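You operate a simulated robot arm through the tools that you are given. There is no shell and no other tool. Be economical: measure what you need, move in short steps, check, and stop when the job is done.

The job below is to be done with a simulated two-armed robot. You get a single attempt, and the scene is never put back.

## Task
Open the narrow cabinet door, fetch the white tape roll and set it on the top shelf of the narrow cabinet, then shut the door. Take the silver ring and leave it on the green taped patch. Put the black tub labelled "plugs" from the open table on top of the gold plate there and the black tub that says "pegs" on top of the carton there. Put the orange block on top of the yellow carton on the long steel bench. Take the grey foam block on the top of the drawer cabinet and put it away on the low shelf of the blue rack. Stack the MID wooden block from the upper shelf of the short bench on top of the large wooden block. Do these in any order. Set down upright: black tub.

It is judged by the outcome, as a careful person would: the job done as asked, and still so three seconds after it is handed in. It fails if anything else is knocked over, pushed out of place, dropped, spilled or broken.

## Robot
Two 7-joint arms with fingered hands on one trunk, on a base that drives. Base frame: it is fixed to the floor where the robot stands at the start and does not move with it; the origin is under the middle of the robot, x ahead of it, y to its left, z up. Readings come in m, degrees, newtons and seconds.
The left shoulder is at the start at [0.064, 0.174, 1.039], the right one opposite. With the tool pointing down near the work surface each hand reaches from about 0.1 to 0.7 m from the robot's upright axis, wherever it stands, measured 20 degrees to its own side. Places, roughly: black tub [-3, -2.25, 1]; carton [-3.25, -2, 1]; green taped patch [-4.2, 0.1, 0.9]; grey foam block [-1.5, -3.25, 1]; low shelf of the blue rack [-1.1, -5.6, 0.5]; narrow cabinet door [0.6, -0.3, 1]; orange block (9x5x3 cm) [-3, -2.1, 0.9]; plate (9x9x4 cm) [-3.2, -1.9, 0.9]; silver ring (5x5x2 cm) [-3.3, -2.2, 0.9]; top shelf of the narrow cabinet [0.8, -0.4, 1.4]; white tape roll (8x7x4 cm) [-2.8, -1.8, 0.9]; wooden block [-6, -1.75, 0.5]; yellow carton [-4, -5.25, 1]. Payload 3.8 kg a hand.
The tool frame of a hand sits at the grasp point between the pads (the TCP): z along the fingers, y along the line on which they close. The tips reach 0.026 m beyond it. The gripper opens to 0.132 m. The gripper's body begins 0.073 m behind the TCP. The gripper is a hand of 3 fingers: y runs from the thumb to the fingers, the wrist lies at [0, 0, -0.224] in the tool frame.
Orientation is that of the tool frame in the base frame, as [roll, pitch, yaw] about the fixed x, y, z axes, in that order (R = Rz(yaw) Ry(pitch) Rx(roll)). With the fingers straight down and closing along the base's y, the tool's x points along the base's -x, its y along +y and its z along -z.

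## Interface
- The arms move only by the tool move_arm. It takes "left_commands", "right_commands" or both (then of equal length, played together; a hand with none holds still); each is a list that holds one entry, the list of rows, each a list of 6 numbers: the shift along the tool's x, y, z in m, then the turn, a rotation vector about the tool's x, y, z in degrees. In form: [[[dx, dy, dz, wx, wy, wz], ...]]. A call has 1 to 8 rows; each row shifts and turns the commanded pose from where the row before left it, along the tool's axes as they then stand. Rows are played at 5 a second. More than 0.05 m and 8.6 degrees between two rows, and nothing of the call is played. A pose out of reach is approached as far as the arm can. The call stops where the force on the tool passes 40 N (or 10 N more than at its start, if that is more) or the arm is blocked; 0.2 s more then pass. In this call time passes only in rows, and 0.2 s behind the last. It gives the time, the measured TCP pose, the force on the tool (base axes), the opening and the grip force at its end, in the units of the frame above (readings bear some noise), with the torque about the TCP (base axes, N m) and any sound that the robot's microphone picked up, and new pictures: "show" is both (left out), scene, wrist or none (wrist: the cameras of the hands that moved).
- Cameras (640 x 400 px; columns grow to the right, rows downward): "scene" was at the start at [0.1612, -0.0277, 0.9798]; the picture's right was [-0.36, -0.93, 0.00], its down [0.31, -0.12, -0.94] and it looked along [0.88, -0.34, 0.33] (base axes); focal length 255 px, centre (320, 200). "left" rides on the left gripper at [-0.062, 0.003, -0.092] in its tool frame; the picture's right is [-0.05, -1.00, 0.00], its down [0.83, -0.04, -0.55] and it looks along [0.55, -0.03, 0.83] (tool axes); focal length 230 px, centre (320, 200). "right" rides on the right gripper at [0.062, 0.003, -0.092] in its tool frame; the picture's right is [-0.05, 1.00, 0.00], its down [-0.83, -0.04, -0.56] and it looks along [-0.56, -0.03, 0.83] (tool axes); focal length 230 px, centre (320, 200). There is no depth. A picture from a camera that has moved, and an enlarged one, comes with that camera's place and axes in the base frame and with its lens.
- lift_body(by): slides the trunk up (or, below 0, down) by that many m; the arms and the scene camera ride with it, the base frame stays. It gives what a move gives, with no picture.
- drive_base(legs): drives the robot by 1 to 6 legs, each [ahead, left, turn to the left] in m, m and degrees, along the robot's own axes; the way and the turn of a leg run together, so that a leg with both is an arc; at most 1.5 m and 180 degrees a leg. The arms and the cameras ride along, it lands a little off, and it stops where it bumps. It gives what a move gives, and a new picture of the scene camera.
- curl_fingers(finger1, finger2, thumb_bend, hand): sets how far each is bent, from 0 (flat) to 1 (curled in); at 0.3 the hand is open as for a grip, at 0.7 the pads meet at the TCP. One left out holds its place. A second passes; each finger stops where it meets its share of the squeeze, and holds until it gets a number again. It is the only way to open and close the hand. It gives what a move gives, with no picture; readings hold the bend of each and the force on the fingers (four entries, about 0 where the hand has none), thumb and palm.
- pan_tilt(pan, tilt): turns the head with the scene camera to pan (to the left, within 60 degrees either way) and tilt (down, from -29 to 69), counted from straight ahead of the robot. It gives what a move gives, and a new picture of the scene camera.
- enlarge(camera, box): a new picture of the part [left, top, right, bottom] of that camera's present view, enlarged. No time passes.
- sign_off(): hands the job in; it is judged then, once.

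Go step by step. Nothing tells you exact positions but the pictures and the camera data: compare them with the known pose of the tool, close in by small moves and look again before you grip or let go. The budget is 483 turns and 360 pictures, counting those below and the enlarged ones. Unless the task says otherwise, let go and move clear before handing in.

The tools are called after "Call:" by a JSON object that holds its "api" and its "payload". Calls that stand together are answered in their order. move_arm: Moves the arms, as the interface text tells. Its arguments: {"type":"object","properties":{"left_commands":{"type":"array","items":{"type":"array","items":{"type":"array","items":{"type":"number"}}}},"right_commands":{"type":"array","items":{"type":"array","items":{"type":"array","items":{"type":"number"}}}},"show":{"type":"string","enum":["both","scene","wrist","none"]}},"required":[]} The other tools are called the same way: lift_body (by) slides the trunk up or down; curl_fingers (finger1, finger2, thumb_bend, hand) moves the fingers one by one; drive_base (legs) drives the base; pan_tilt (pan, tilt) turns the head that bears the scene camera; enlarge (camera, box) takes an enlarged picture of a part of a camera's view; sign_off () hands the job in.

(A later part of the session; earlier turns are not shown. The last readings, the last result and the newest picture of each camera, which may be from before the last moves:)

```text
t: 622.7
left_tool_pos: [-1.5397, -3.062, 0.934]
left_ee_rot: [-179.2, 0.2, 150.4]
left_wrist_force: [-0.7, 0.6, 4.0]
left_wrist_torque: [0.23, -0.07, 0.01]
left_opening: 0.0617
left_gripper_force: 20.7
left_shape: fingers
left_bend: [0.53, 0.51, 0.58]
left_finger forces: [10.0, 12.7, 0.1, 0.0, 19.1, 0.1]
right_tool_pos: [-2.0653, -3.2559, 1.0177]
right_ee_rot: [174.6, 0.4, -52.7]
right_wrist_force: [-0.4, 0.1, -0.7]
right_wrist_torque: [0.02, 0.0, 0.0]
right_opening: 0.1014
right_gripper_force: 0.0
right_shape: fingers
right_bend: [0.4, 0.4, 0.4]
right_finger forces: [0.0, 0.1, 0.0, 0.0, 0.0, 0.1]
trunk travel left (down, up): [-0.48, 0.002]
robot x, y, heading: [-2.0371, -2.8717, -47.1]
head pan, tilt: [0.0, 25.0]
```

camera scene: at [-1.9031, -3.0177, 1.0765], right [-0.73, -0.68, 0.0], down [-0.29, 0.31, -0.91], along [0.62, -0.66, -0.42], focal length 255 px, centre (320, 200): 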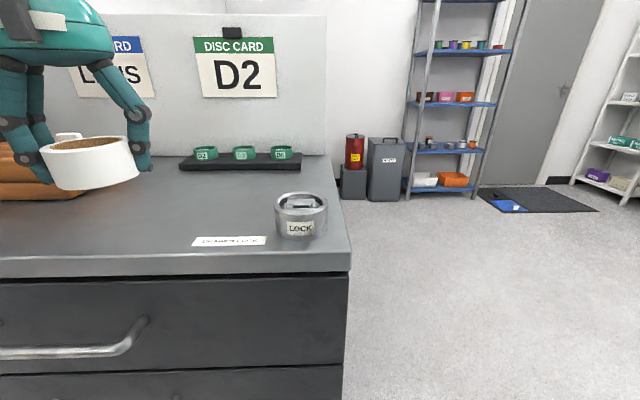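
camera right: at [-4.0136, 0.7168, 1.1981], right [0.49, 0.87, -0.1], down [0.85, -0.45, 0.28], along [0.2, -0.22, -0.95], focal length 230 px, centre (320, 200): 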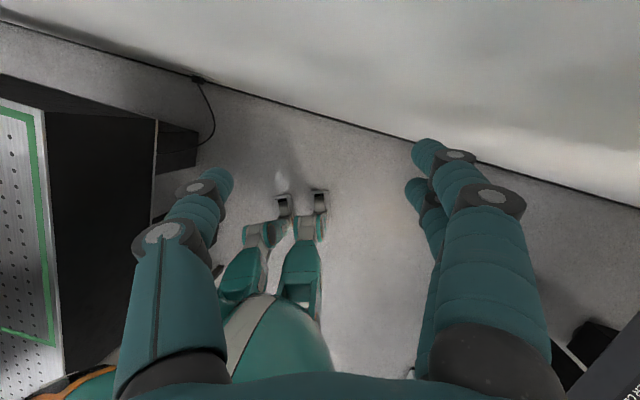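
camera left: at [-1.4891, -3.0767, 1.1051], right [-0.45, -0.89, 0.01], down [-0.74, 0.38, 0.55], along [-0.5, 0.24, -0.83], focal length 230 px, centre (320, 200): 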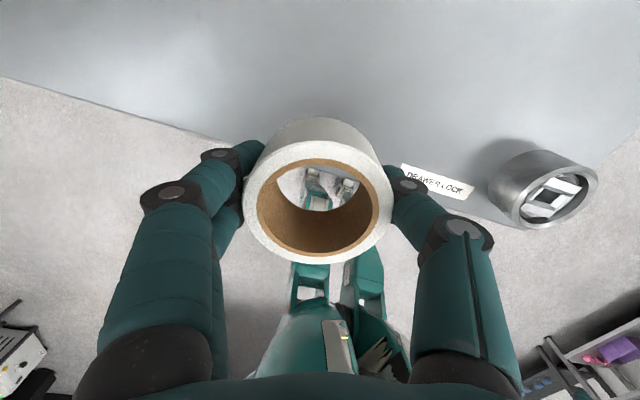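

Contact at z 0.934; release, rise, and reshape the hand to a forward pitch above the roll.

Call:
{"api": "curl_fingers", "payload": {"hand": "left", "finger1": 0.38, "finger2": 0.38, "thumb_bend": 0.38}}

Call:
{"api": "move_arm", "payload": {"left_commands": [[[0, 0, -0.04, 0, 0, 0], [0, 0, -0.04, 0, 0, 0], [0, 0, -0.03, 0, 0, 0], [0, 0, 0, 0, 0, 8], [0, 0, 0, 0, 0, 8], [0, 0, 0, 0, -8, 0], [0, 0, 0, 0, -8, 0], [0, 0, 0, 0, -8, 0]]], "show": "none"}}

Call:
{"api": "move_arm", "payload": {"left_commands": [[[0, 0, 0, 0, -8, 0], [0, 0, 0, 0, -8, 0], [0, 0, 0, 0, -8, 0], [0, 0, 0, 0, -8, 0]]], "show": "wrist"}}

```text
t: 623.7
left_tool_pos: [-1.5384, -3.0618, 0.9318]
left_ee_rot: [-179.4, 0.2, 150.3]
left_wrist_force: [0.2, -0.2, 0.0]
left_wrist_torque: [-0.01, -0.01, 0.02]
left_opening: 0.1076
left_gripper_force: 0.1
left_shape: fingers
left_bend: [0.38, 0.38, 0.38]
left_finger forces: [0.0, 0.1, 0.0, 0.0, 0.0, 0.1]
right_tool_pos: [-2.0652, -3.2562, 1.0182]
right_ee_rot: [174.7, 0.5, -52.6]
right_wrist_force: [0.0, 0.3, 0.4]
right_wrist_torque: [0.01, -0.02, -0.02]
right_opening: 0.1015
right_gripper_force: 0.1
right_shape: fingers
right_bend: [0.4, 0.4, 0.4]
right_finger forces: [0.0, 0.0, 0.0, 0.0, 0.0, 0.0]
trunk travel left (down, up): [-0.48, 0.002]
robot x, y, heading: [-2.0356, -2.8746, -47.3]
head pan, tilt: [0.0, 25.0]
```

```text
t: 625.5
left_tool_pos: [-1.5381, -3.0597, 1.0422]
left_ee_rot: [-179.4, 24.5, 134.6]
left_wrist_force: [0.5, 0.1, 1.0]
left_wrist_torque: [0.0, 0.02, -0.02]
left_opening: 0.1078
left_gripper_force: 0.1
left_shape: fingers
left_bend: [0.38, 0.38, 0.38]
left_finger forces: [0.0, 0.1, 0.1, 0.0, 0.0, 0.0]
right_tool_pos: [-2.0663, -3.2554, 1.0185]
right_ee_rot: [174.7, 0.5, -52.5]
right_wrist_force: [0.5, 0.5, -0.5]
right_wrist_torque: [0.02, 0.02, 0.01]
right_opening: 0.1014
right_gripper_force: 0.1
right_shape: fingers
right_bend: [0.4, 0.4, 0.4]
right_finger forces: [0.1, 0.0, 0.1, 0.0, 0.1, 0.0]
trunk travel left (down, up): [-0.48, 0.002]
robot x, y, heading: [-2.0385, -2.871, -47.2]
head pan, tilt: [0.0, 25.0]
```

```text
t: 626.5
left_tool_pos: [-1.5381, -3.0599, 1.0419]
left_ee_rot: [-178.9, 56.4, 135.2]
left_wrist_force: [-0.3, -0.1, -1.1]
left_wrist_torque: [0.02, -0.02, 0.02]
left_opening: 0.1078
left_gripper_force: 0.0
left_shape: fingers
left_bend: [0.38, 0.38, 0.38]
left_finger forces: [0.0, 0.1, 0.0, 0.1, 0.0, 0.0]
right_tool_pos: [-2.066, -3.2559, 1.017]
right_ee_rot: [174.6, 0.5, -52.6]
right_wrist_force: [0.1, 0.0, 0.6]
right_wrist_torque: [0.01, -0.01, 0.02]
right_opening: 0.1014
right_gripper_force: 0.2
right_shape: fingers
right_bend: [0.4, 0.4, 0.4]
right_finger forces: [0.0, 0.1, 0.0, 0.1, 0.0, 0.0]
trunk travel left (down, up): [-0.48, 0.002]
robot x, y, heading: [-2.037, -2.8681, -46.9]
head pan, tilt: [0.0, 25.0]
camera left: at [-1.5637, -3.0265, 1.1455], right [-0.69, -0.72, 0.05], down [-0.68, 0.63, -0.38], along [0.24, -0.3, -0.92], focal length 230 px, centre (320, 200)
```

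left: 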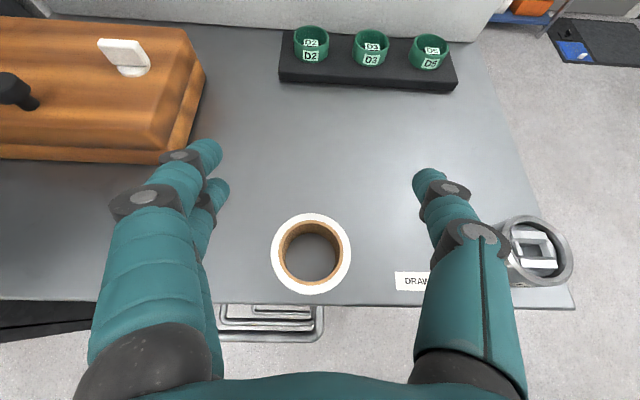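

Good view: the roll is right below. Lower vertically.

Call:
{"api": "move_arm", "payload": {"left_commands": [[[0.0342, 0, 0.0227, 0, 0, 0], [0.0342, 0, 0.0227, 0, 0, 0], [0.025, 0, 0.0166, 0, 0, 0]]], "show": "wrist"}}

```text
t: 627.3
left_tool_pos: [-1.5383, -3.0597, 0.9696]
left_ee_rot: [-178.9, 56.2, 135.2]
left_wrist_force: [-0.4, -0.7, -0.1]
left_wrist_torque: [0.02, 0.01, 0.0]
left_opening: 0.1077
left_gripper_force: 0.1
left_shape: fingers
left_bend: [0.38, 0.38, 0.38]
left_finger forces: [0.0, 0.1, 0.0, 0.0, 0.0, 0.1]
left hand out of reach, approached as far as the arm can: row 2, 3
right_tool_pos: [-2.065, -3.2555, 1.0178]
right_ee_rot: [174.5, 0.6, -52.6]
right_wrist_force: [0.0, -0.3, -0.6]
right_wrist_torque: [0.0, -0.03, 0.0]
right_opening: 0.1015
right_gripper_force: 0.0
right_shape: fingers
right_bend: [0.4, 0.4, 0.4]
right_finger forces: [0.0, 0.0, 0.1, 0.0, 0.0, 0.1]
trunk travel left (down, up): [-0.48, 0.002]
robot x, y, heading: [-2.0359, -2.8707, -47.2]
head pan, tilt: [0.0, 25.0]
camera left: at [-1.5629, -3.0267, 1.0737], right [-0.69, -0.72, 0.05], down [-0.68, 0.63, -0.38], along [0.24, -0.3, -0.92], focal length 230 px, centre (320, 200)
```

left: 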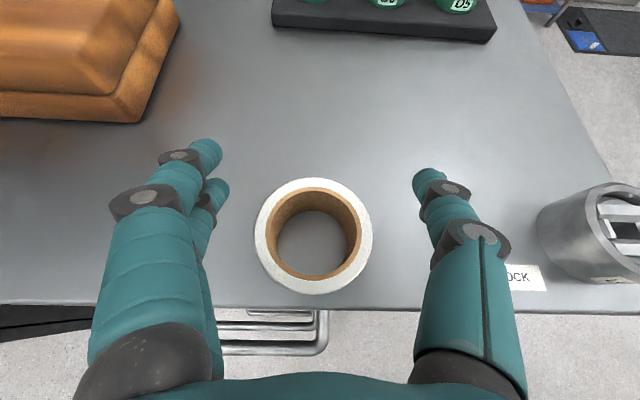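

The arm is at its lower limit; I lower the trunk 5 cm instead.

Call:
{"api": "lift_body", "payload": {"by": -0.045}}

Call:
{"api": "enlarge", "payload": {"camera": "left", "box": [0, 0, 640, 400]}}

```text
t: 627.9
left_tool_pos: [-1.5405, -3.0658, 0.9262]
left_ee_rot: [-179.9, 53.9, 133.6]
left_wrist_force: [-4.4, 2.8, 15.0]
left_wrist_torque: [0.79, -0.86, 0.37]
left_opening: 0.1077
left_gripper_force: 7.8
left_shape: fingers
left_bend: [0.38, 0.32, 0.38]
left_finger forces: [0.0, 15.1, 0.0, 0.1, 0.0, 0.0]
right_tool_pos: [-2.0661, -3.256, 0.9789]
right_ee_rot: [174.3, 4.8, -52.5]
right_wrist_force: [-0.6, -1.2, 0.1]
right_wrist_torque: [0.01, -0.03, -0.01]
right_opening: 0.1015
right_gripper_force: 0.0
right_shape: fingers
right_bend: [0.4, 0.4, 0.4]
right_finger forces: [0.0, 0.0, 0.0, 0.1, 0.0, 0.0]
trunk travel left (down, up): [-0.46, 0.022]
robot x, y, heading: [-2.0375, -2.8709, -47.0]
head pan, tilt: [0.0, 25.0]
stopped: the force on the tool passed its limit at 76 N (the readings are from after the stop); the commanded pose is now the measured one
```

```text
1.00 times, centred on (320, 200) of left (not enlarged: the box is as wide or as high as the picture)
camera zoom: at [-1.5624, -3.036, 1.0324], right [-0.7, -0.71, 0.04], down [-0.68, 0.65, -0.34], along [0.21, -0.27, -0.94], focal length 230 px, centre (320, 200)
```

zoom: 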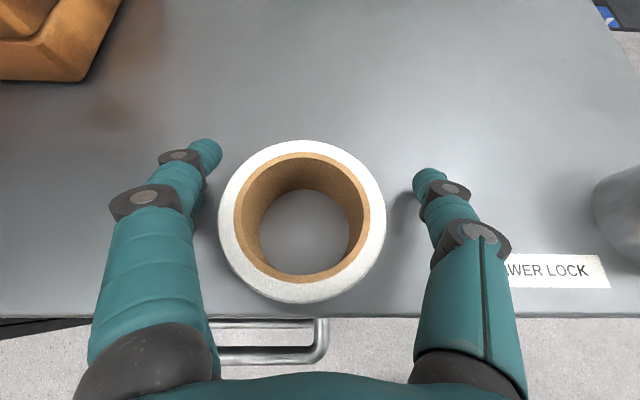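

Finger 2 touched the counter. Ease up 6 mm, shift back 1.5 cm to centre, then grip.

Call:
{"api": "move_arm", "payload": {"left_commands": [[[0.004, 0.007, -0.0155, 0, 0, 0]]], "show": "none"}}

Call:
{"api": "curl_fingers", "payload": {"hand": "left", "finger1": 0.5, "finger2": 0.5, "thumb_bend": 0.5}}

Call:
{"api": "enlarge", "payload": {"camera": "left", "box": [0, 0, 640, 400]}}

```text
t: 628.3
left_tool_pos: [-1.5394, -3.0431, 0.9311]
left_ee_rot: [-179.2, 53.3, 133.9]
left_wrist_force: [-0.7, -0.5, 1.1]
left_wrist_torque: [0.03, -0.06, -0.05]
left_opening: 0.1076
left_gripper_force: 0.4
left_shape: fingers
left_bend: [0.38, 0.39, 0.38]
left_finger forces: [0.1, 1.2, 0.1, 0.0, 0.0, 0.0]
left hand out of reach, approached as far as the arm can: row 1
right_tool_pos: [-2.0649, -3.2543, 0.9784]
right_ee_rot: [174.2, 4.7, -52.7]
right_wrist_force: [-0.5, 0.5, 0.4]
right_wrist_torque: [-0.01, 0.03, -0.01]
right_opening: 0.1012
right_gripper_force: 0.1
right_shape: fingers
right_bend: [0.4, 0.4, 0.4]
right_finger forces: [0.0, 0.0, 0.0, 0.0, 0.0, 0.0]
trunk travel left (down, up): [-0.46, 0.022]
robot x, y, heading: [-2.0393, -2.8684, -46.9]
head pan, tilt: [0.0, 25.0]
```

```text
t: 629.3
left_tool_pos: [-1.5385, -3.0444, 0.9331]
left_ee_rot: [-179.4, 53.5, 133.9]
left_wrist_force: [0.4, 0.0, 1.0]
left_wrist_torque: [0.0, -0.09, 0.01]
left_opening: 0.0683
left_gripper_force: 0.6
left_shape: fingers
left_bend: [0.5, 0.49, 0.5]
left_finger forces: [0.0, 1.2, 0.1, 0.1, 0.1, 0.0]
right_tool_pos: [-2.0638, -3.2559, 0.9806]
right_ee_rot: [174.3, 4.7, -52.7]
right_wrist_force: [0.4, 0.1, -0.3]
right_wrist_torque: [0.02, -0.01, 0.02]
right_opening: 0.1015
right_gripper_force: 0.0
right_shape: fingers
right_bend: [0.4, 0.4, 0.4]
right_finger forces: [0.0, 0.0, 0.0, 0.0, 0.0, 0.0]
trunk travel left (down, up): [-0.46, 0.022]
robot x, y, heading: [-2.0383, -2.8705, -46.9]
head pan, tilt: [0.0, 25.0]
```

```text
1.00 times, centred on (320, 200) of left (not enlarged: the box is as wide or as high as the picture)
camera zoom: at [-1.5598, -3.0137, 1.0382], right [-0.7, -0.71, 0.05], down [-0.68, 0.65, -0.34], along [0.21, -0.27, -0.94], focal length 230 px, centre (320, 200)
```

zoom: 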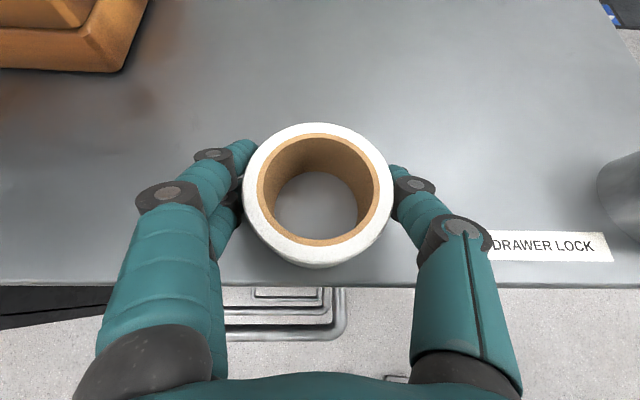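

Centred nicely. Close firmly and lift.

Call:
{"api": "curl_fingers", "payload": {"hand": "left", "finger1": 0.72, "finger2": 0.72, "thumb_bend": 0.72}}

Call:
{"api": "move_arm", "payload": {"left_commands": [[[-0.0245, 0, -0.0175, 0, 0, 0], [-0.0327, 0, -0.0233, 0, 0, 0], [-0.0327, 0, -0.0233, 0, 0, 0]]], "show": "both"}}

```text
t: 630.3
left_tool_pos: [-1.538, -3.0434, 0.933]
left_ee_rot: [-179.6, 53.5, 133.9]
left_wrist_force: [-0.4, -0.5, 0.0]
left_wrist_torque: [-0.02, -0.02, 0.0]
left_opening: 0.0582
left_gripper_force: 22.9
left_shape: fingers
left_bend: [0.5, 0.48, 0.64]
left_finger forces: [11.3, 12.0, 0.1, 0.0, 21.8, 0.0]
right_tool_pos: [-2.0646, -3.2557, 0.9801]
right_ee_rot: [174.3, 4.7, -52.6]
right_wrist_force: [-0.3, -0.5, -0.5]
right_wrist_torque: [-0.03, 0.0, 0.01]
right_opening: 0.1015
right_gripper_force: 0.0
right_shape: fingers
right_bend: [0.4, 0.4, 0.4]
right_finger forces: [0.1, 0.0, 0.0, 0.1, 0.1, 0.0]
trunk travel left (down, up): [-0.46, 0.022]
robot x, y, heading: [-2.0401, -2.8699, -47.0]
head pan, tilt: [0.0, 25.0]
```

```text
t: 631.1
left_tool_pos: [-1.5359, -3.044, 1.043]
left_ee_rot: [-179.6, 53.6, 133.7]
left_wrist_force: [-0.3, 0.7, -0.1]
left_wrist_torque: [-0.05, 0.03, 0.0]
left_opening: 0.0577
left_gripper_force: 22.5
left_shape: fingers
left_bend: [0.5, 0.48, 0.64]
left_finger forces: [11.5, 12.0, 0.0, 0.1, 21.6, 0.0]
right_tool_pos: [-2.0645, -3.2561, 0.9799]
right_ee_rot: [174.3, 4.8, -52.5]
right_wrist_force: [-0.5, -0.2, 0.0]
right_wrist_torque: [-0.02, 0.0, 0.0]
right_opening: 0.1016
right_gripper_force: 0.1
right_shape: fingers
right_bend: [0.4, 0.4, 0.4]
right_finger forces: [0.0, 0.0, 0.1, 0.1, 0.1, 0.0]
trunk travel left (down, up): [-0.46, 0.022]
robot x, y, heading: [-2.0424, -2.8691, -47.0]
head pan, tilt: [0.0, 25.0]
camera scene: at [-1.9043, -3.017, 1.0483], right [-0.73, -0.68, 0.0], down [-0.29, 0.31, -0.91], along [0.62, -0.66, -0.42], focal length 255 px, centre (320, 200)
camera left: at [-1.5581, -3.0132, 1.1487], right [-0.7, -0.71, 0.05], down [-0.68, 0.65, -0.34], along [0.21, -0.27, -0.94], focal length 230 px, centre (320, 200)
```

scene: 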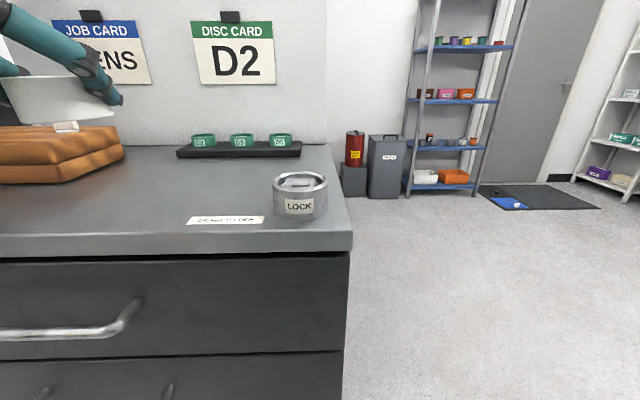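
left: 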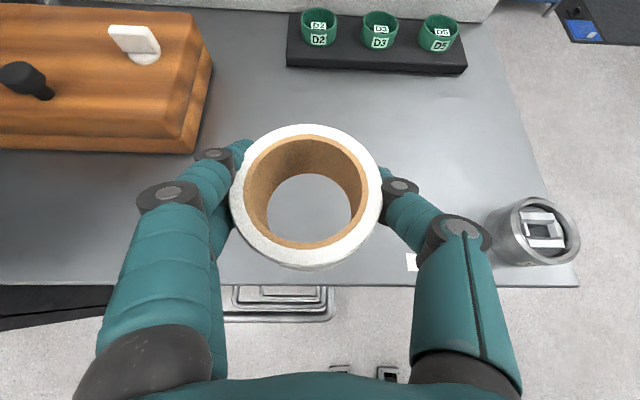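

The tape is now level in a forward grip. But the door handle can only be reached by the left hand (panel and wall on the left), so I'll put the tape back at this spot, open the door first, then return for it.

Call:
{"api": "move_arm", "payload": {"left_commands": [[[0.0327, 0, 0.0233, 0, 0, 0], [0.0327, 0, 0.0233, 0, 0, 0], [0.02, 0, 0.0143, 0, 0, 0]]], "show": "none"}}

Call:
{"api": "move_arm", "payload": {"left_commands": [[[0.004, 0, 0.0029, 0, 0, 0]]], "show": "none"}}

```text
t: 631.9
left_tool_pos: [-1.5403, -3.0457, 0.9389]
left_ee_rot: [-179.4, 53.8, 133.8]
left_wrist_force: [-0.2, -1.1, -0.4]
left_wrist_torque: [0.0, -0.02, 0.01]
left_opening: 0.0578
left_gripper_force: 22.1
left_shape: fingers
left_bend: [0.5, 0.48, 0.64]
left_finger forces: [11.4, 12.0, 0.0, 0.0, 21.6, 0.0]
right_tool_pos: [-2.0655, -3.2558, 0.98]
right_ee_rot: [174.3, 4.6, -52.6]
right_wrist_force: [0.4, 0.1, -0.7]
right_wrist_torque: [-0.02, 0.01, -0.03]
right_opening: 0.1013
right_gripper_force: 0.1
right_shape: fingers
right_bend: [0.4, 0.4, 0.4]
right_finger forces: [0.0, 0.0, 0.0, 0.0, 0.1, 0.0]
trunk travel left (down, up): [-0.46, 0.022]
robot x, y, heading: [-2.0363, -2.8722, -47.2]
head pan, tilt: [0.0, 25.0]
```

```text
t: 632.3
left_tool_pos: [-1.5386, -3.0452, 0.9338]
left_ee_rot: [-179.5, 53.6, 133.9]
left_wrist_force: [-0.8, 0.2, -1.5]
left_wrist_torque: [-0.02, 0.01, -0.03]
left_opening: 0.0578
left_gripper_force: 22.6
left_shape: fingers
left_bend: [0.5, 0.48, 0.64]
left_finger forces: [11.4, 12.0, 0.0, 0.0, 21.5, 0.1]
right_tool_pos: [-2.0653, -3.2567, 0.9787]
right_ee_rot: [174.3, 4.7, -52.6]
right_wrist_force: [-0.6, 0.4, -0.5]
right_wrist_torque: [-0.02, 0.01, 0.02]
right_opening: 0.1014
right_gripper_force: 0.0
right_shape: fingers
right_bend: [0.4, 0.4, 0.4]
right_finger forces: [0.1, 0.0, 0.0, 0.0, 0.0, 0.0]
trunk travel left (down, up): [-0.46, 0.022]
robot x, y, heading: [-2.0366, -2.8697, -46.8]
head pan, tilt: [0.0, 25.0]
```

Call:
{"api": "curl_fingers", "payload": {"hand": "left", "finger1": 0.42, "finger2": 0.42, "thumb_bend": 0.42}}

Call:
{"api": "move_arm", "payload": {"left_commands": [[[-0.0327, 0, -0.0233, 0, 0, 0], [-0.0327, 0, -0.0233, 0, 0, 0], [-0.0327, 0, -0.0233, 0, 0, 0]]], "show": "wrist"}}

```text
t: 633.3
left_tool_pos: [-1.5397, -3.0452, 0.9338]
left_ee_rot: [-179.5, 53.6, 133.8]
left_wrist_force: [-0.4, 0.4, 0.0]
left_wrist_torque: [0.01, 0.01, -0.05]
left_opening: 0.094
left_gripper_force: 0.0
left_shape: fingers
left_bend: [0.42, 0.42, 0.42]
left_finger forces: [0.0, 0.1, 0.0, 0.1, 0.1, 0.0]
right_tool_pos: [-2.065, -3.2561, 0.9787]
right_ee_rot: [174.3, 4.7, -52.6]
right_wrist_force: [-1.0, 0.8, 0.3]
right_wrist_torque: [0.0, 0.01, 0.0]
right_opening: 0.1018
right_gripper_force: 0.0
right_shape: fingers
right_bend: [0.4, 0.4, 0.4]
right_finger forces: [0.1, 0.1, 0.1, 0.0, 0.0, 0.2]
trunk travel left (down, up): [-0.46, 0.022]
robot x, y, heading: [-2.0382, -2.874, -47.1]
head pan, tilt: [0.0, 25.0]
```

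```text
t: 634.1
left_tool_pos: [-1.538, -3.0474, 1.0553]
left_ee_rot: [-179.6, 53.6, 133.7]
left_wrist_force: [0.3, -0.2, 0.5]
left_wrist_torque: [0.03, 0.0, 0.02]
left_opening: 0.0943
left_gripper_force: 0.0
left_shape: fingers
left_bend: [0.42, 0.42, 0.42]
left_finger forces: [0.1, 0.0, 0.0, 0.0, 0.0, 0.0]
right_tool_pos: [-2.0656, -3.2552, 0.9792]
right_ee_rot: [174.2, 4.7, -52.6]
right_wrist_force: [-0.1, -0.5, -0.3]
right_wrist_torque: [-0.02, 0.01, 0.01]
right_opening: 0.1017
right_gripper_force: 0.0
right_shape: fingers
right_bend: [0.4, 0.4, 0.4]
right_finger forces: [0.0, 0.0, 0.0, 0.1, 0.0, 0.0]
trunk travel left (down, up): [-0.46, 0.022]
robot x, y, heading: [-2.0395, -2.8723, -47.3]
head pan, tilt: [0.0, 25.0]
camera left: at [-1.56, -3.0162, 1.1597], right [-0.7, -0.71, 0.05], down [-0.68, 0.65, -0.34], along [0.21, -0.27, -0.94], focal length 230 px, centre (320, 200)
```

left: 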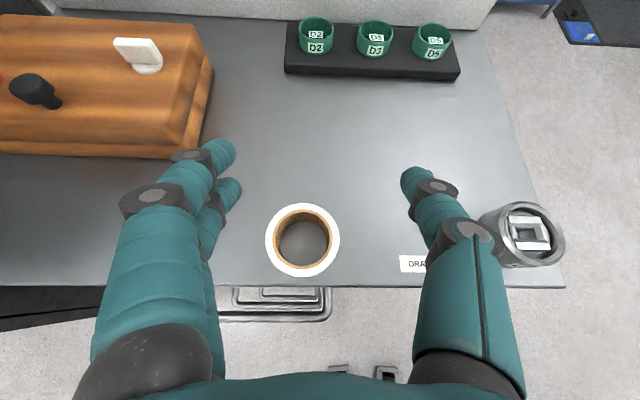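

The roll stands safely. Now to the narrow cabinet: back off and strafe left up the corridor.

Call:
{"api": "drive_base", "payload": {"legs": [[-0.27, 0, 2], [0, 1.4, 0], [0, 1.4, 0], [0, 0.2, 0]]}}

Call:
{"api": "pan_tilt", "payload": {"pan": 35, "tilt": 5}}

```text
t: 662.5
left_tool_pos: [0.4706, -0.7072, 1.0542]
left_ee_rot: [-179.5, 53.8, 135.3]
left_wrist_force: [0.7, 0.0, -0.8]
left_wrist_torque: [0.02, 0.01, -0.03]
left_opening: 0.0941
left_gripper_force: 0.0
left_shape: fingers
left_bend: [0.42, 0.42, 0.42]
left_finger forces: [0.0, 0.0, 0.1, 0.0, 0.0, 0.1]
right_tool_pos: [-0.0506, -0.9339, 0.9789]
right_ee_rot: [174.3, 4.7, -51.0]
right_wrist_force: [-0.7, 0.1, 0.1]
right_wrist_torque: [-0.02, -0.01, 0.02]
right_opening: 0.1013
right_gripper_force: 0.0
right_shape: fingers
right_bend: [0.4, 0.4, 0.4]
right_finger forces: [0.0, 0.0, 0.0, 0.1, 0.0, 0.0]
trunk travel left (down, up): [-0.46, 0.022]
robot x, y, heading: [-0.0375, -0.5464, -45.4]
head pan, tilt: [0.0, 25.0]
camera scene: at [0.1029, -0.6892, 1.0482], right [-0.71, -0.7, 0.0], down [-0.3, 0.3, -0.91], along [0.64, -0.64, -0.42], focal length 255 px, centre (320, 200)
```

scene: 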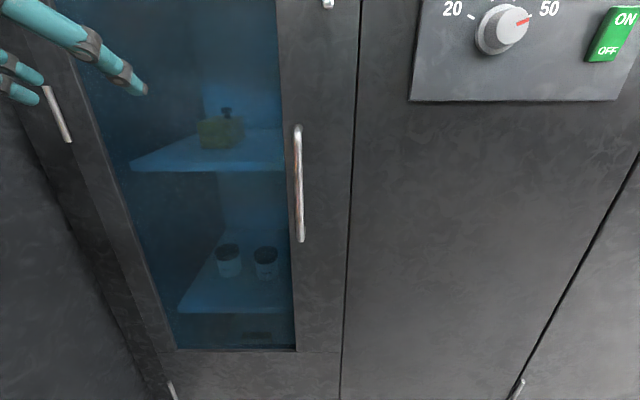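

```text
t: 663.5
left_tool_pos: [0.4705, -0.7077, 1.0549]
left_ee_rot: [-179.6, 53.7, 135.4]
left_wrist_force: [0.0, 0.9, -0.5]
left_wrist_torque: [0.02, -0.01, -0.02]
left_opening: 0.0944
left_gripper_force: 0.2
left_shape: fingers
left_bend: [0.42, 0.42, 0.42]
left_finger forces: [0.0, 0.0, 0.0, 0.1, 0.0, 0.1]
right_tool_pos: [-0.0514, -0.9337, 0.9793]
right_ee_rot: [174.2, 4.8, -50.9]
right_wrist_force: [0.3, -0.3, 0.1]
right_wrist_torque: [-0.03, -0.03, -0.01]
right_opening: 0.1014
right_gripper_force: 0.1
right_shape: fingers
right_bend: [0.4, 0.4, 0.4]
right_finger forces: [0.0, 0.0, 0.0, 0.1, 0.0, 0.0]
trunk travel left (down, up): [-0.46, 0.022]
robot x, y, heading: [-0.0363, -0.5484, -45.2]
head pan, tilt: [35.0, 5.0]
camera scene: at [0.1284, -0.6404, 1.0806], right [-0.18, -0.98, 0.0], down [-0.09, 0.02, -1.0], along [0.98, -0.18, -0.09], focal length 255 px, centre (320, 200)
```

scene: 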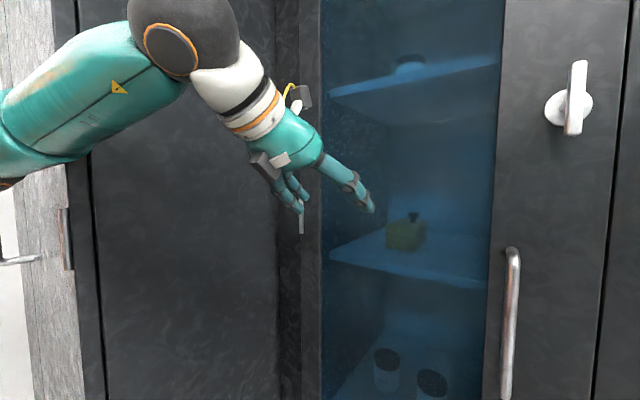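

I back up and strafe left in front of the narrow door.

Call:
{"api": "drive_base", "payload": {"legs": [[-0.24, 0, 0], [0, 0.35, 0]]}}

```text
t: 668.5
left_tool_pos: [0.5451, -0.2956, 1.0542]
left_ee_rot: [-179.5, 53.7, 134.9]
left_wrist_force: [-11.6, 5.3, -0.3]
left_wrist_torque: [0.03, 0.06, 0.17]
left_opening: 0.069
left_gripper_force: 6.2
left_shape: fingers
left_bend: [0.72, 0.42, 0.42]
left_finger forces: [12.1, 0.1, 0.0, 0.0, 0.1, 0.1]
right_tool_pos: [0.0232, -0.5167, 0.979]
right_ee_rot: [174.3, 4.5, -51.5]
right_wrist_force: [0.8, 0.7, -0.2]
right_wrist_torque: [-0.04, -0.02, -0.01]
right_opening: 0.1014
right_gripper_force: 0.1
right_shape: fingers
right_bend: [0.4, 0.4, 0.4]
right_finger forces: [0.0, 0.1, 0.1, 0.0, 0.0, 0.0]
trunk travel left (down, up): [-0.46, 0.022]
robot x, y, heading: [0.0434, -0.1317, -46.1]
head pan, tilt: [35.0, 5.0]
camera scene: at [0.2043, -0.2256, 1.081], right [-0.19, -0.98, 0.0], down [-0.08, 0.02, -1.0], along [0.98, -0.19, -0.09], focal length 255 px, centre (320, 200)
```

scene: 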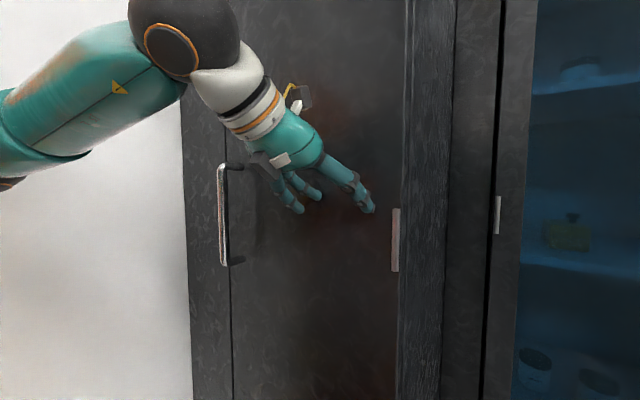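

Finger touched the door. The handle bar is at ≈(0.691,−0.138), z 0.92–1.10. I pull the hand back, then move it left to the handle.

Call:
{"api": "move_arm", "payload": {"left_commands": [[[0.0237, 0, -0.0322, 0, 0, 0], [0.0237, 0, -0.0322, 0, 0, 0], [0, 0.04, 0, 0, -4, 0], [0, 0.04, 0, 0, -4, 0], [0, 0.04, 0, 0, -4, 0], [0, 0.04, 0, 0, -4, 0], [0, 0.035, 0, 0, 0, 0]]], "show": "scene"}}

Call:
{"api": "curl_fingers", "payload": {"hand": "left", "finger1": 0.4, "finger2": 0.4, "thumb_bend": 0.4}}

```text
t: 669.4
left_tool_pos: [0.5637, -0.2806, 1.0555]
left_ee_rot: [-177.2, 57.5, 135.4]
left_wrist_force: [-14.6, 13.7, -3.7]
left_wrist_torque: [0.06, 0.08, 0.58]
left_opening: 0.0687
left_gripper_force: 9.8
left_shape: fingers
left_bend: [0.76, 0.42, 0.42]
left_finger forces: [19.7, 0.1, 0.1, 0.0, 0.1, 0.0]
left hand out of reach, approached as far as the arm can: row 1, 2
right_tool_pos: [0.0201, -0.5186, 0.9797]
right_ee_rot: [174.2, 4.7, -51.8]
right_wrist_force: [-0.5, 1.0, -0.5]
right_wrist_torque: [-0.04, -0.05, -0.03]
right_opening: 0.1017
right_gripper_force: 0.1
right_shape: fingers
right_bend: [0.4, 0.4, 0.4]
right_finger forces: [0.0, 0.0, 0.0, 0.1, 0.0, 0.0]
trunk travel left (down, up): [-0.46, 0.022]
robot x, y, heading: [0.045, -0.1319, -46.6]
head pan, tilt: [35.0, 5.0]
stopped in row 4 (left hand): the force on the tool passed its limit at 79 N (the readings are from after the stop); the commanded pose is now the measured one
camera scene: at [0.2045, -0.2299, 1.0805], right [-0.2, -0.98, 0.0], down [-0.09, 0.02, -1.0], along [0.98, -0.2, -0.09], focal length 255 px, centre (320, 200)
```

scene: 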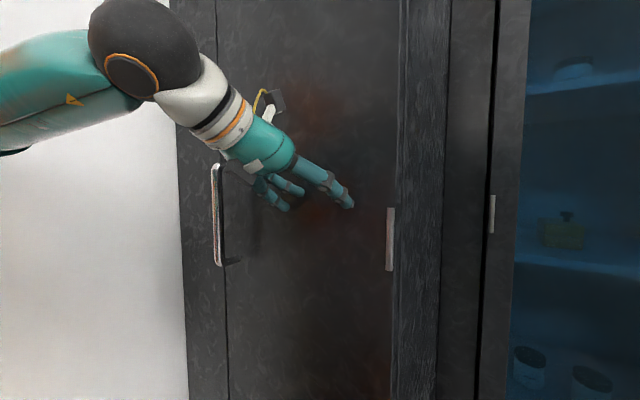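

```text
t: 670.4
left_tool_pos: [0.5636, -0.2781, 1.0562]
left_ee_rot: [-177.9, 57.6, 135.3]
left_wrist_force: [-10.8, 5.1, 1.3]
left_wrist_torque: [0.0, -0.04, 0.12]
left_opening: 0.0701
left_gripper_force: 5.7
left_shape: fingers
left_bend: [0.74, 0.4, 0.4]
left_finger forces: [11.0, 0.0, 0.0, 0.0, 0.0, 0.0]
right_tool_pos: [0.0183, -0.5189, 0.9785]
right_ee_rot: [174.4, 4.6, -51.8]
right_wrist_force: [0.0, 0.3, -0.1]
right_wrist_torque: [0.02, 0.0, -0.04]
right_opening: 0.1014
right_gripper_force: 0.1
right_shape: fingers
right_bend: [0.4, 0.4, 0.4]
right_finger forces: [0.0, 0.0, 0.1, 0.0, 0.0, 0.0]
trunk travel left (down, up): [-0.46, 0.022]
robot x, y, heading: [0.0455, -0.132, -46.1]
head pan, tilt: [35.0, 5.0]
```

The arm can't fold back further, so I back the base 9 cm.

Call:
{"api": "drive_base", "payload": {"legs": [[-0.09, 0, 0]]}}

Call:
{"api": "move_arm", "payload": {"left_commands": [[[0, 0.04, 0, 0, 0, 0], [0, 0.04, 0, 0, -4, 0], [0, 0.04, 0, 0, -4, 0], [0, 0.04, 0, 0, -4, 0]]], "show": "scene"}}

```text
t: 671.5
left_tool_pos: [0.4982, -0.2122, 1.0569]
left_ee_rot: [-178.4, 57.6, 135.0]
left_wrist_force: [-0.3, -0.2, 0.0]
left_wrist_torque: [0.03, 0.02, -0.03]
left_opening: 0.1013
left_gripper_force: 0.0
left_shape: fingers
left_bend: [0.4, 0.4, 0.4]
left_finger forces: [0.1, 0.0, 0.0, 0.0, 0.0, 0.0]
right_tool_pos: [-0.0478, -0.4549, 0.978]
right_ee_rot: [174.7, 4.4, -51.8]
right_wrist_force: [0.4, 0.3, 0.0]
right_wrist_torque: [-0.03, 0.01, 0.01]
right_opening: 0.1013
right_gripper_force: 0.0
right_shape: fingers
right_bend: [0.4, 0.4, 0.4]
right_finger forces: [0.0, 0.1, 0.0, 0.1, 0.0, 0.1]
trunk travel left (down, up): [-0.46, 0.022]
robot x, y, heading: [-0.0208, -0.0658, -46.0]
head pan, tilt: [35.0, 5.0]
camera scene: at [0.1358, -0.1645, 1.0816], right [-0.19, -0.98, 0.0], down [-0.08, 0.02, -1.0], along [0.98, -0.19, -0.08], focal length 255 px, centre (320, 200)
```

scene: 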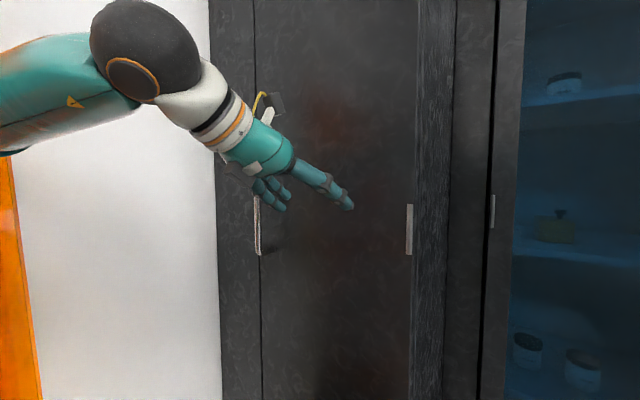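

```text
t: 672.7
left_tool_pos: [0.6064, -0.1327, 1.0602]
left_ee_rot: [177.1, 69.2, 129.7]
left_wrist_force: [-0.1, -0.1, 0.1]
left_wrist_torque: [0.03, 0.02, 0.02]
left_opening: 0.1017
left_gripper_force: 0.0
left_shape: fingers
left_bend: [0.4, 0.4, 0.4]
left_finger forces: [0.0, 0.1, 0.0, 0.0, 0.1, 0.1]
right_tool_pos: [-0.0565, -0.4736, 0.971]
right_ee_rot: [175.5, 5.2, -52.2]
right_wrist_force: [-0.4, -0.8, 0.1]
right_wrist_torque: [0.0, 0.0, 0.0]
right_opening: 0.1012
right_gripper_force: 0.0
right_shape: fingers
right_bend: [0.4, 0.4, 0.4]
right_finger forces: [0.1, 0.0, 0.0, 0.0, 0.0, 0.0]
trunk travel left (down, up): [-0.46, 0.022]
robot x, y, heading: [-0.0217, -0.0694, -46.5]
head pan, tilt: [35.0, 5.0]
stopped in row 4 (left hand): the arm was blocked; the commanded pose is now the measured one
camera scene: at [0.1281, -0.1875, 1.0801], right [-0.2, -0.98, -0.02], down [-0.07, 0.04, -1.0], along [0.98, -0.2, -0.08], focal length 255 px, centre (320, 200)
```

scene: 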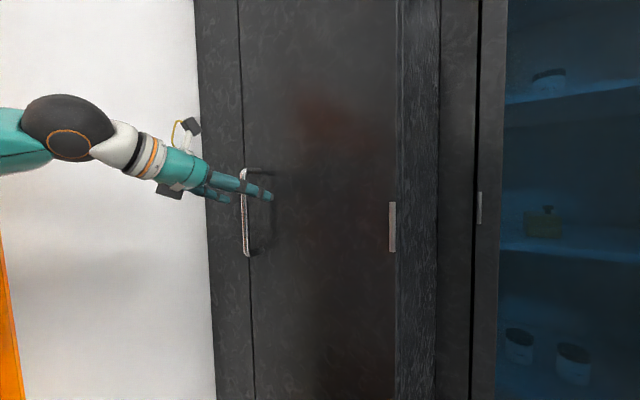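

The elbow seems to meet the left wall. Instead I turn the base a few degrees left, which swings the hand left.

Call:
{"api": "move_arm", "payload": {"left_commands": [[[0, -0.025, 0, 0, 0, 0]]], "show": "none"}}

Call:
{"api": "drive_base", "payload": {"legs": [[0, 0, 8]]}}

Call:
{"api": "enlarge", "payload": {"camera": "left", "box": [0, 0, 640, 400]}}

```text
t: 673.3
left_tool_pos: [0.5834, -0.1345, 1.063]
left_ee_rot: [175.1, 69.2, 128.6]
left_wrist_force: [0.4, -0.7, -0.4]
left_wrist_torque: [0.0, 0.0, 0.0]
left_opening: 0.1014
left_gripper_force: 0.0
left_shape: fingers
left_bend: [0.4, 0.4, 0.4]
left_finger forces: [0.0, 0.0, 0.1, 0.0, 0.0, 0.0]
right_tool_pos: [-0.0597, -0.4687, 0.9731]
right_ee_rot: [175.6, 4.8, -51.5]
right_wrist_force: [-0.4, -0.6, 0.1]
right_wrist_torque: [0.02, 0.0, -0.03]
right_opening: 0.1017
right_gripper_force: 0.2
right_shape: fingers
right_bend: [0.4, 0.4, 0.4]
right_finger forces: [0.0, 0.0, 0.0, 0.0, 0.0, 0.0]
trunk travel left (down, up): [-0.46, 0.022]
robot x, y, heading: [-0.0283, -0.068, -46.2]
head pan, tilt: [35.0, 5.0]
stopped in row 1 (left hand): the arm was blocked; the commanded pose is now the measured one
```

```text
t: 674.3
left_tool_pos: [0.5939, -0.0538, 1.0576]
left_ee_rot: [176.5, 69.1, 137.8]
left_wrist_force: [-0.5, 0.5, 0.7]
left_wrist_torque: [0.0, -0.01, -0.04]
left_opening: 0.1015
left_gripper_force: 0.1
left_shape: fingers
left_bend: [0.4, 0.4, 0.4]
left_finger forces: [0.0, 0.0, 0.1, 0.0, 0.1, 0.1]
right_tool_pos: [0.0027, -0.4727, 0.9705]
right_ee_rot: [175.5, 5.1, -43.8]
right_wrist_force: [0.5, -0.4, -0.4]
right_wrist_torque: [0.0, -0.01, 0.01]
right_opening: 0.1016
right_gripper_force: 0.1
right_shape: fingers
right_bend: [0.4, 0.4, 0.4]
right_finger forces: [0.0, 0.1, 0.0, 0.0, 0.0, 0.0]
trunk travel left (down, up): [-0.46, 0.022]
robot x, y, heading: [-0.02, -0.0689, -38.6]
head pan, tilt: [35.0, 5.0]
camera scene: at [0.1444, -0.1618, 1.0801], right [-0.06, -1.0, -0.02], down [-0.08, 0.03, -1.0], along [1.0, -0.05, -0.08], focal length 255 px, centre (320, 200)
```

scene: 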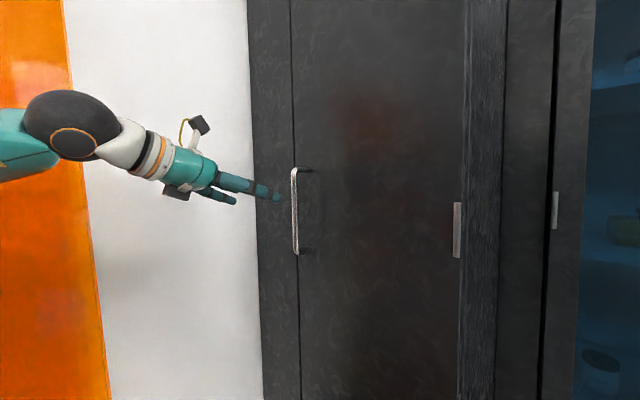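

```text
1.00 times, centred on (320, 200) of left (not enlarged: the box is as wide or as high as the picture)
camera zoom: at [0.547, -0.0132, 1.1492], right [-0.61, -0.79, 0.03], down [-0.65, 0.49, -0.58], along [0.44, -0.37, -0.82], focal length 230 px, centre (320, 200)
```

zoom: 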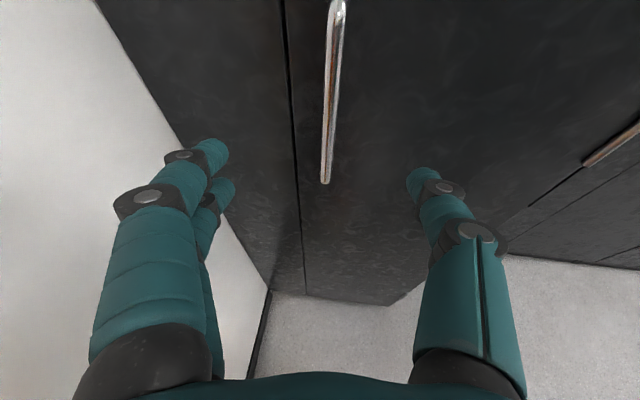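

The bar lies exactly between thumb and fingers; 13 cm straight ahead. Advance in three rows, stopping about 1 cm short.

Call:
{"api": "move_arm", "payload": {"left_commands": [[[-0.005, 0, 0.04, 0, 0, 0], [-0.005, 0, 0.04, 0, 0, 0], [-0.004, 0, 0.034, 0, 0, 0]]], "show": "wrist"}}

```text
t: 675.3
left_tool_pos: [0.6685, -0.1035, 1.032]
left_ee_rot: [176.5, 69.1, 138.8]
left_wrist_force: [-0.6, -0.3, -1.0]
left_wrist_torque: [0.02, 0.01, -0.04]
left_opening: 0.1018
left_gripper_force: 0.0
left_shape: fingers
left_bend: [0.4, 0.4, 0.4]
left_finger forces: [0.0, 0.0, 0.0, 0.0, 0.0, 0.0]
right_tool_pos: [-0.0072, -0.4626, 0.9756]
right_ee_rot: [175.4, 4.3, -43.3]
right_wrist_force: [0.2, 0.1, 0.2]
right_wrist_torque: [0.01, 0.03, 0.01]
right_opening: 0.1017
right_gripper_force: 0.0
right_shape: fingers
right_bend: [0.4, 0.4, 0.4]
right_finger forces: [0.0, 0.0, 0.0, 0.0, 0.0, 0.0]
trunk travel left (down, up): [-0.46, 0.022]
robot x, y, heading: [-0.0269, -0.0702, -37.9]
head pan, tilt: [35.0, 5.0]
stopped in row 3 (left hand): the arm was blocked; the commanded pose is now the measured one
camera left: at [0.6202, -0.0628, 1.1239], right [-0.6, -0.8, 0.03], down [-0.66, 0.48, -0.58], along [0.45, -0.37, -0.81], focal length 230 px, centre (320, 200)
```

left: 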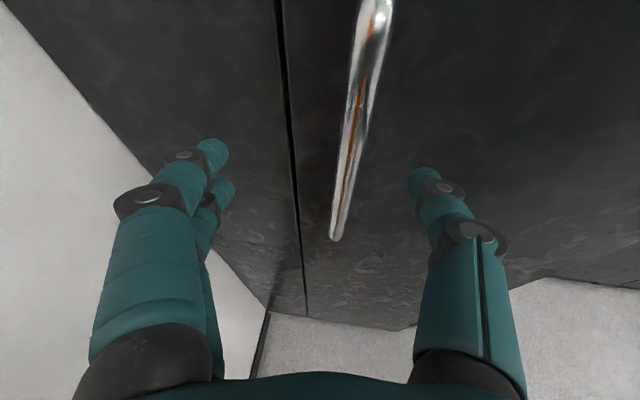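

Blocked by the elbow again, 4 cm short. I move the base ahead 3.5 cm instead.

Call:
{"api": "drive_base", "payload": {"legs": [[0.035, -0.01, 0]]}}

Call:
{"api": "enlarge", "payload": {"camera": "left", "box": [0, 0, 640, 400]}}

```text
t: 676.2
left_tool_pos: [0.6951, -0.1395, 1.0295]
left_ee_rot: [178.3, 69.0, 139.7]
left_wrist_force: [0.2, 0.1, 0.4]
left_wrist_torque: [0.0, 0.02, 0.02]
left_opening: 0.1015
left_gripper_force: 0.0
left_shape: fingers
left_bend: [0.4, 0.4, 0.4]
left_finger forces: [0.0, 0.0, 0.0, 0.1, 0.1, 0.0]
right_tool_pos: [0.019, -0.4911, 0.9756]
right_ee_rot: [175.2, 4.4, -43.6]
right_wrist_force: [-0.1, 0.0, -0.8]
right_wrist_torque: [-0.01, -0.01, 0.01]
right_opening: 0.1013
right_gripper_force: 0.0
right_shape: fingers
right_bend: [0.4, 0.4, 0.4]
right_finger forces: [0.1, 0.0, 0.0, 0.0, 0.0, 0.0]
trunk travel left (down, up): [-0.46, 0.022]
robot x, y, heading: [0.0017, -0.0992, -38.3]
head pan, tilt: [35.0, 5.0]
camera scene: at [0.1593, -0.1791, 1.082], right [-0.05, -1.0, -0.01], down [-0.07, 0.01, -1.0], along [1.0, -0.05, -0.07], focal length 255 px, centre (320, 200)
```

scene: 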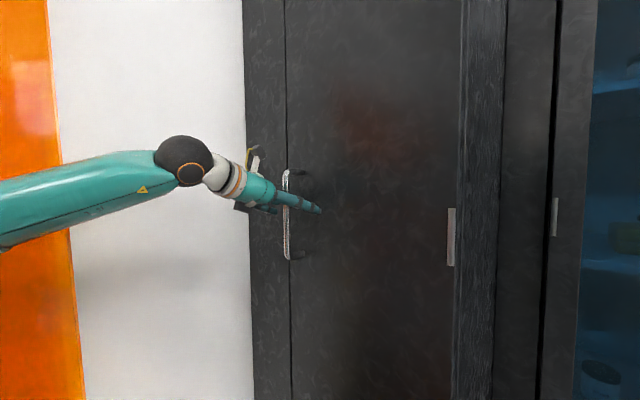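

```text
1.00 times, centred on (320, 200) of left (not enlarged: the box is as wide or as high as the picture)
camera zoom: at [0.6477, -0.0982, 1.1208], right [-0.61, -0.79, 0.04], down [-0.66, 0.48, -0.58], along [0.44, -0.38, -0.81], focal length 230 px, centre (320, 200)
```

zoom: 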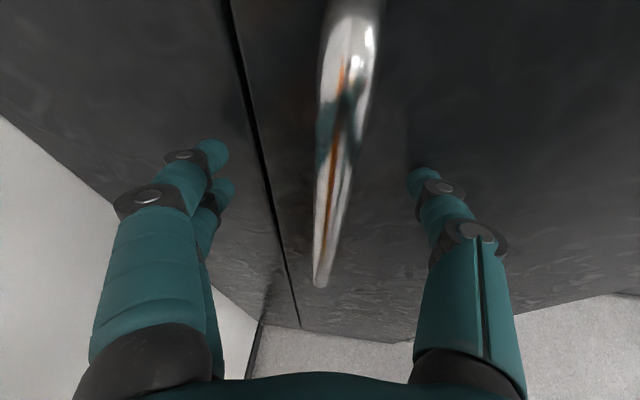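

The bar is at the TCP. Close on it.

Call:
{"api": "curl_fingers", "payload": {"hand": "left", "finger1": 0.85, "finger2": 0.85, "thumb_bend": 0.85}}

```text
t: 677.2
left_tool_pos: [0.6947, -0.14, 1.0294]
left_ee_rot: [178.5, 69.1, 139.8]
left_wrist_force: [-1.2, -5.8, -2.6]
left_wrist_torque: [-0.02, -0.03, 0.02]
left_opening: 0.0
left_gripper_force: 1.8
left_shape: fingers
left_bend: [0.79, 0.79, 0.76]
left_finger forces: [0.1, 0.0, 0.0, 0.0, 3.8, 0.0]
right_tool_pos: [0.0189, -0.4916, 0.9768]
right_ee_rot: [175.2, 4.5, -43.6]
right_wrist_force: [-1.0, -0.5, -0.1]
right_wrist_torque: [-0.01, 0.02, 0.0]
right_opening: 0.1016
right_gripper_force: 0.0
right_shape: fingers
right_bend: [0.4, 0.4, 0.4]
right_finger forces: [0.0, 0.0, 0.1, 0.0, 0.1, 0.1]
trunk travel left (down, up): [-0.46, 0.022]
robot x, y, heading: [-0.0023, -0.0981, -38.0]
head pan, tilt: [35.0, 5.0]
```

Test the pull: back the base 6 cm.

Call:
{"api": "drive_base", "payload": {"legs": [[-0.06, -0.01, 0]]}}

Call:
{"api": "enlarge", "payload": {"camera": "left", "box": [0, 0, 640, 400]}}

```text
t: 678.1
left_tool_pos: [0.652, -0.1072, 1.0237]
left_ee_rot: [-179.1, 69.2, 141.6]
left_wrist_force: [-11.2, -25.5, 6.2]
left_wrist_torque: [-0.06, 0.09, 0.25]
left_opening: 0.0001
left_gripper_force: 21.6
left_shape: fingers
left_bend: [0.82, 0.79, 0.78]
left_finger forces: [0.0, 0.0, 0.1, 0.0, 44.0, 0.0]
right_tool_pos: [-0.0229, -0.4554, 0.9788]
right_ee_rot: [174.3, 4.7, -43.8]
right_wrist_force: [0.3, 0.0, 0.1]
right_wrist_torque: [-0.02, 0.0, -0.02]
right_opening: 0.1015
right_gripper_force: 0.0
right_shape: fingers
right_bend: [0.4, 0.4, 0.4]
right_finger forces: [0.0, 0.0, 0.0, 0.0, 0.0, 0.0]
trunk travel left (down, up): [-0.46, 0.022]
robot x, y, heading: [-0.0504, -0.0688, -38.3]
head pan, tilt: [35.0, 5.0]
camera scene: at [0.1193, -0.1427, 1.0809], right [-0.06, -1.0, 0.0], down [-0.09, 0.01, -1.0], along [0.99, -0.06, -0.09], focal length 255 px, centre (320, 200)
```

scene: 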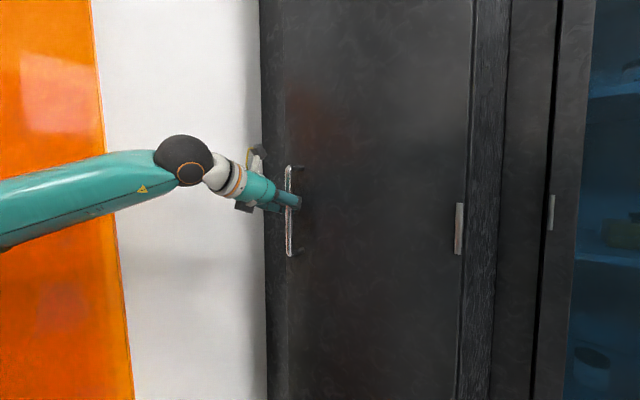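

```text
1.00 times, centred on (320, 200) of left (not enlarged: the box is as wide or as high as the picture)
camera zoom: at [0.6062, -0.0638, 1.1147], right [-0.62, -0.79, 0.05], down [-0.66, 0.48, -0.58], along [0.43, -0.39, -0.81], focal length 230 px, centre (320, 200)
```

zoom: 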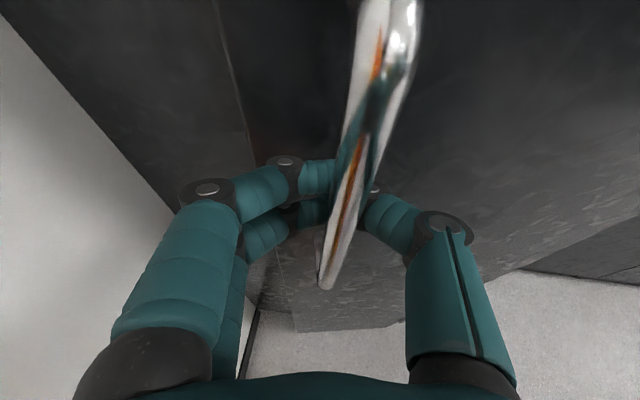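

The fingers hook the bar and the door is cracked open ~9°. I continue along the arc with small base steps.

Call:
{"api": "drive_base", "payload": {"legs": [[-0.067, -0.027, 0]]}}

Call:
{"api": "drive_base", "payload": {"legs": [[-0.068, -0.048, 0]]}}

```text
t: 679.1
left_tool_pos: [0.5857, -0.0869, 1.0221]
left_ee_rot: [-178.9, 69.3, 141.8]
left_wrist_force: [-1.8, -7.2, 1.9]
left_wrist_torque: [-0.01, 0.04, 0.11]
left_opening: 0.0
left_gripper_force: 3.4
left_shape: fingers
left_bend: [0.82, 0.8, 0.78]
left_finger forces: [0.1, 0.1, 0.1, 0.0, 6.5, 0.1]
right_tool_pos: [-0.0902, -0.4346, 0.9791]
right_ee_rot: [174.4, 4.6, -43.8]
right_wrist_force: [0.0, -0.7, -0.4]
right_wrist_torque: [0.0, -0.01, 0.01]
right_opening: 0.1014
right_gripper_force: 0.0
right_shape: fingers
right_bend: [0.4, 0.4, 0.4]
right_finger forces: [0.0, 0.1, 0.0, 0.0, 0.0, 0.0]
trunk travel left (down, up): [-0.46, 0.022]
robot x, y, heading: [-0.1185, -0.0498, -37.9]
head pan, tilt: [35.0, 5.0]
camera scene: at [0.0523, -0.1218, 1.0808], right [-0.06, -1.0, 0.0], down [-0.09, 0.01, -1.0], along [0.99, -0.06, -0.09], focal length 255 px, centre (320, 200)
```

scene: 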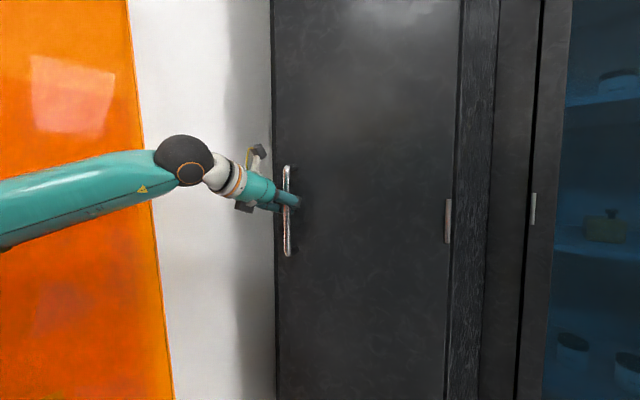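

```text
t: 680.2
left_tool_pos: [0.5037, -0.0825, 1.023]
left_ee_rot: [-178.7, 69.2, 141.9]
left_wrist_force: [0.1, 0.1, 0.1]
left_wrist_torque: [0.03, 0.0, 0.01]
left_opening: 0.0001
left_gripper_force: 0.1
left_shape: fingers
left_bend: [0.82, 0.8, 0.78]
left_finger forces: [0.0, 0.0, 0.1, 0.0, 0.0, 0.0]
right_tool_pos: [-0.1709, -0.4295, 0.9804]
right_ee_rot: [174.4, 4.7, -43.8]
right_wrist_force: [0.2, 0.0, 0.7]
right_wrist_torque: [0.01, -0.03, 0.0]
right_opening: 0.1013
right_gripper_force: 0.2
right_shape: fingers
right_bend: [0.4, 0.4, 0.4]
right_finger forces: [0.1, 0.0, 0.0, 0.0, 0.0, 0.0]
trunk travel left (down, up): [-0.46, 0.022]
robot x, y, heading: [-0.2032, -0.0446, -38.2]
head pan, tilt: [35.0, 5.0]
camera scene: at [-0.029, -0.1169, 1.0807], right [-0.06, -1.0, 0.0], down [-0.09, 0.01, -1.0], along [0.99, -0.06, -0.09], focal length 255 px, centre (320, 200)
```

scene: 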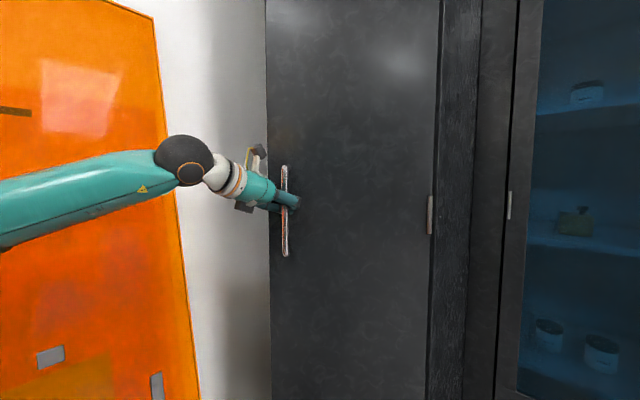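

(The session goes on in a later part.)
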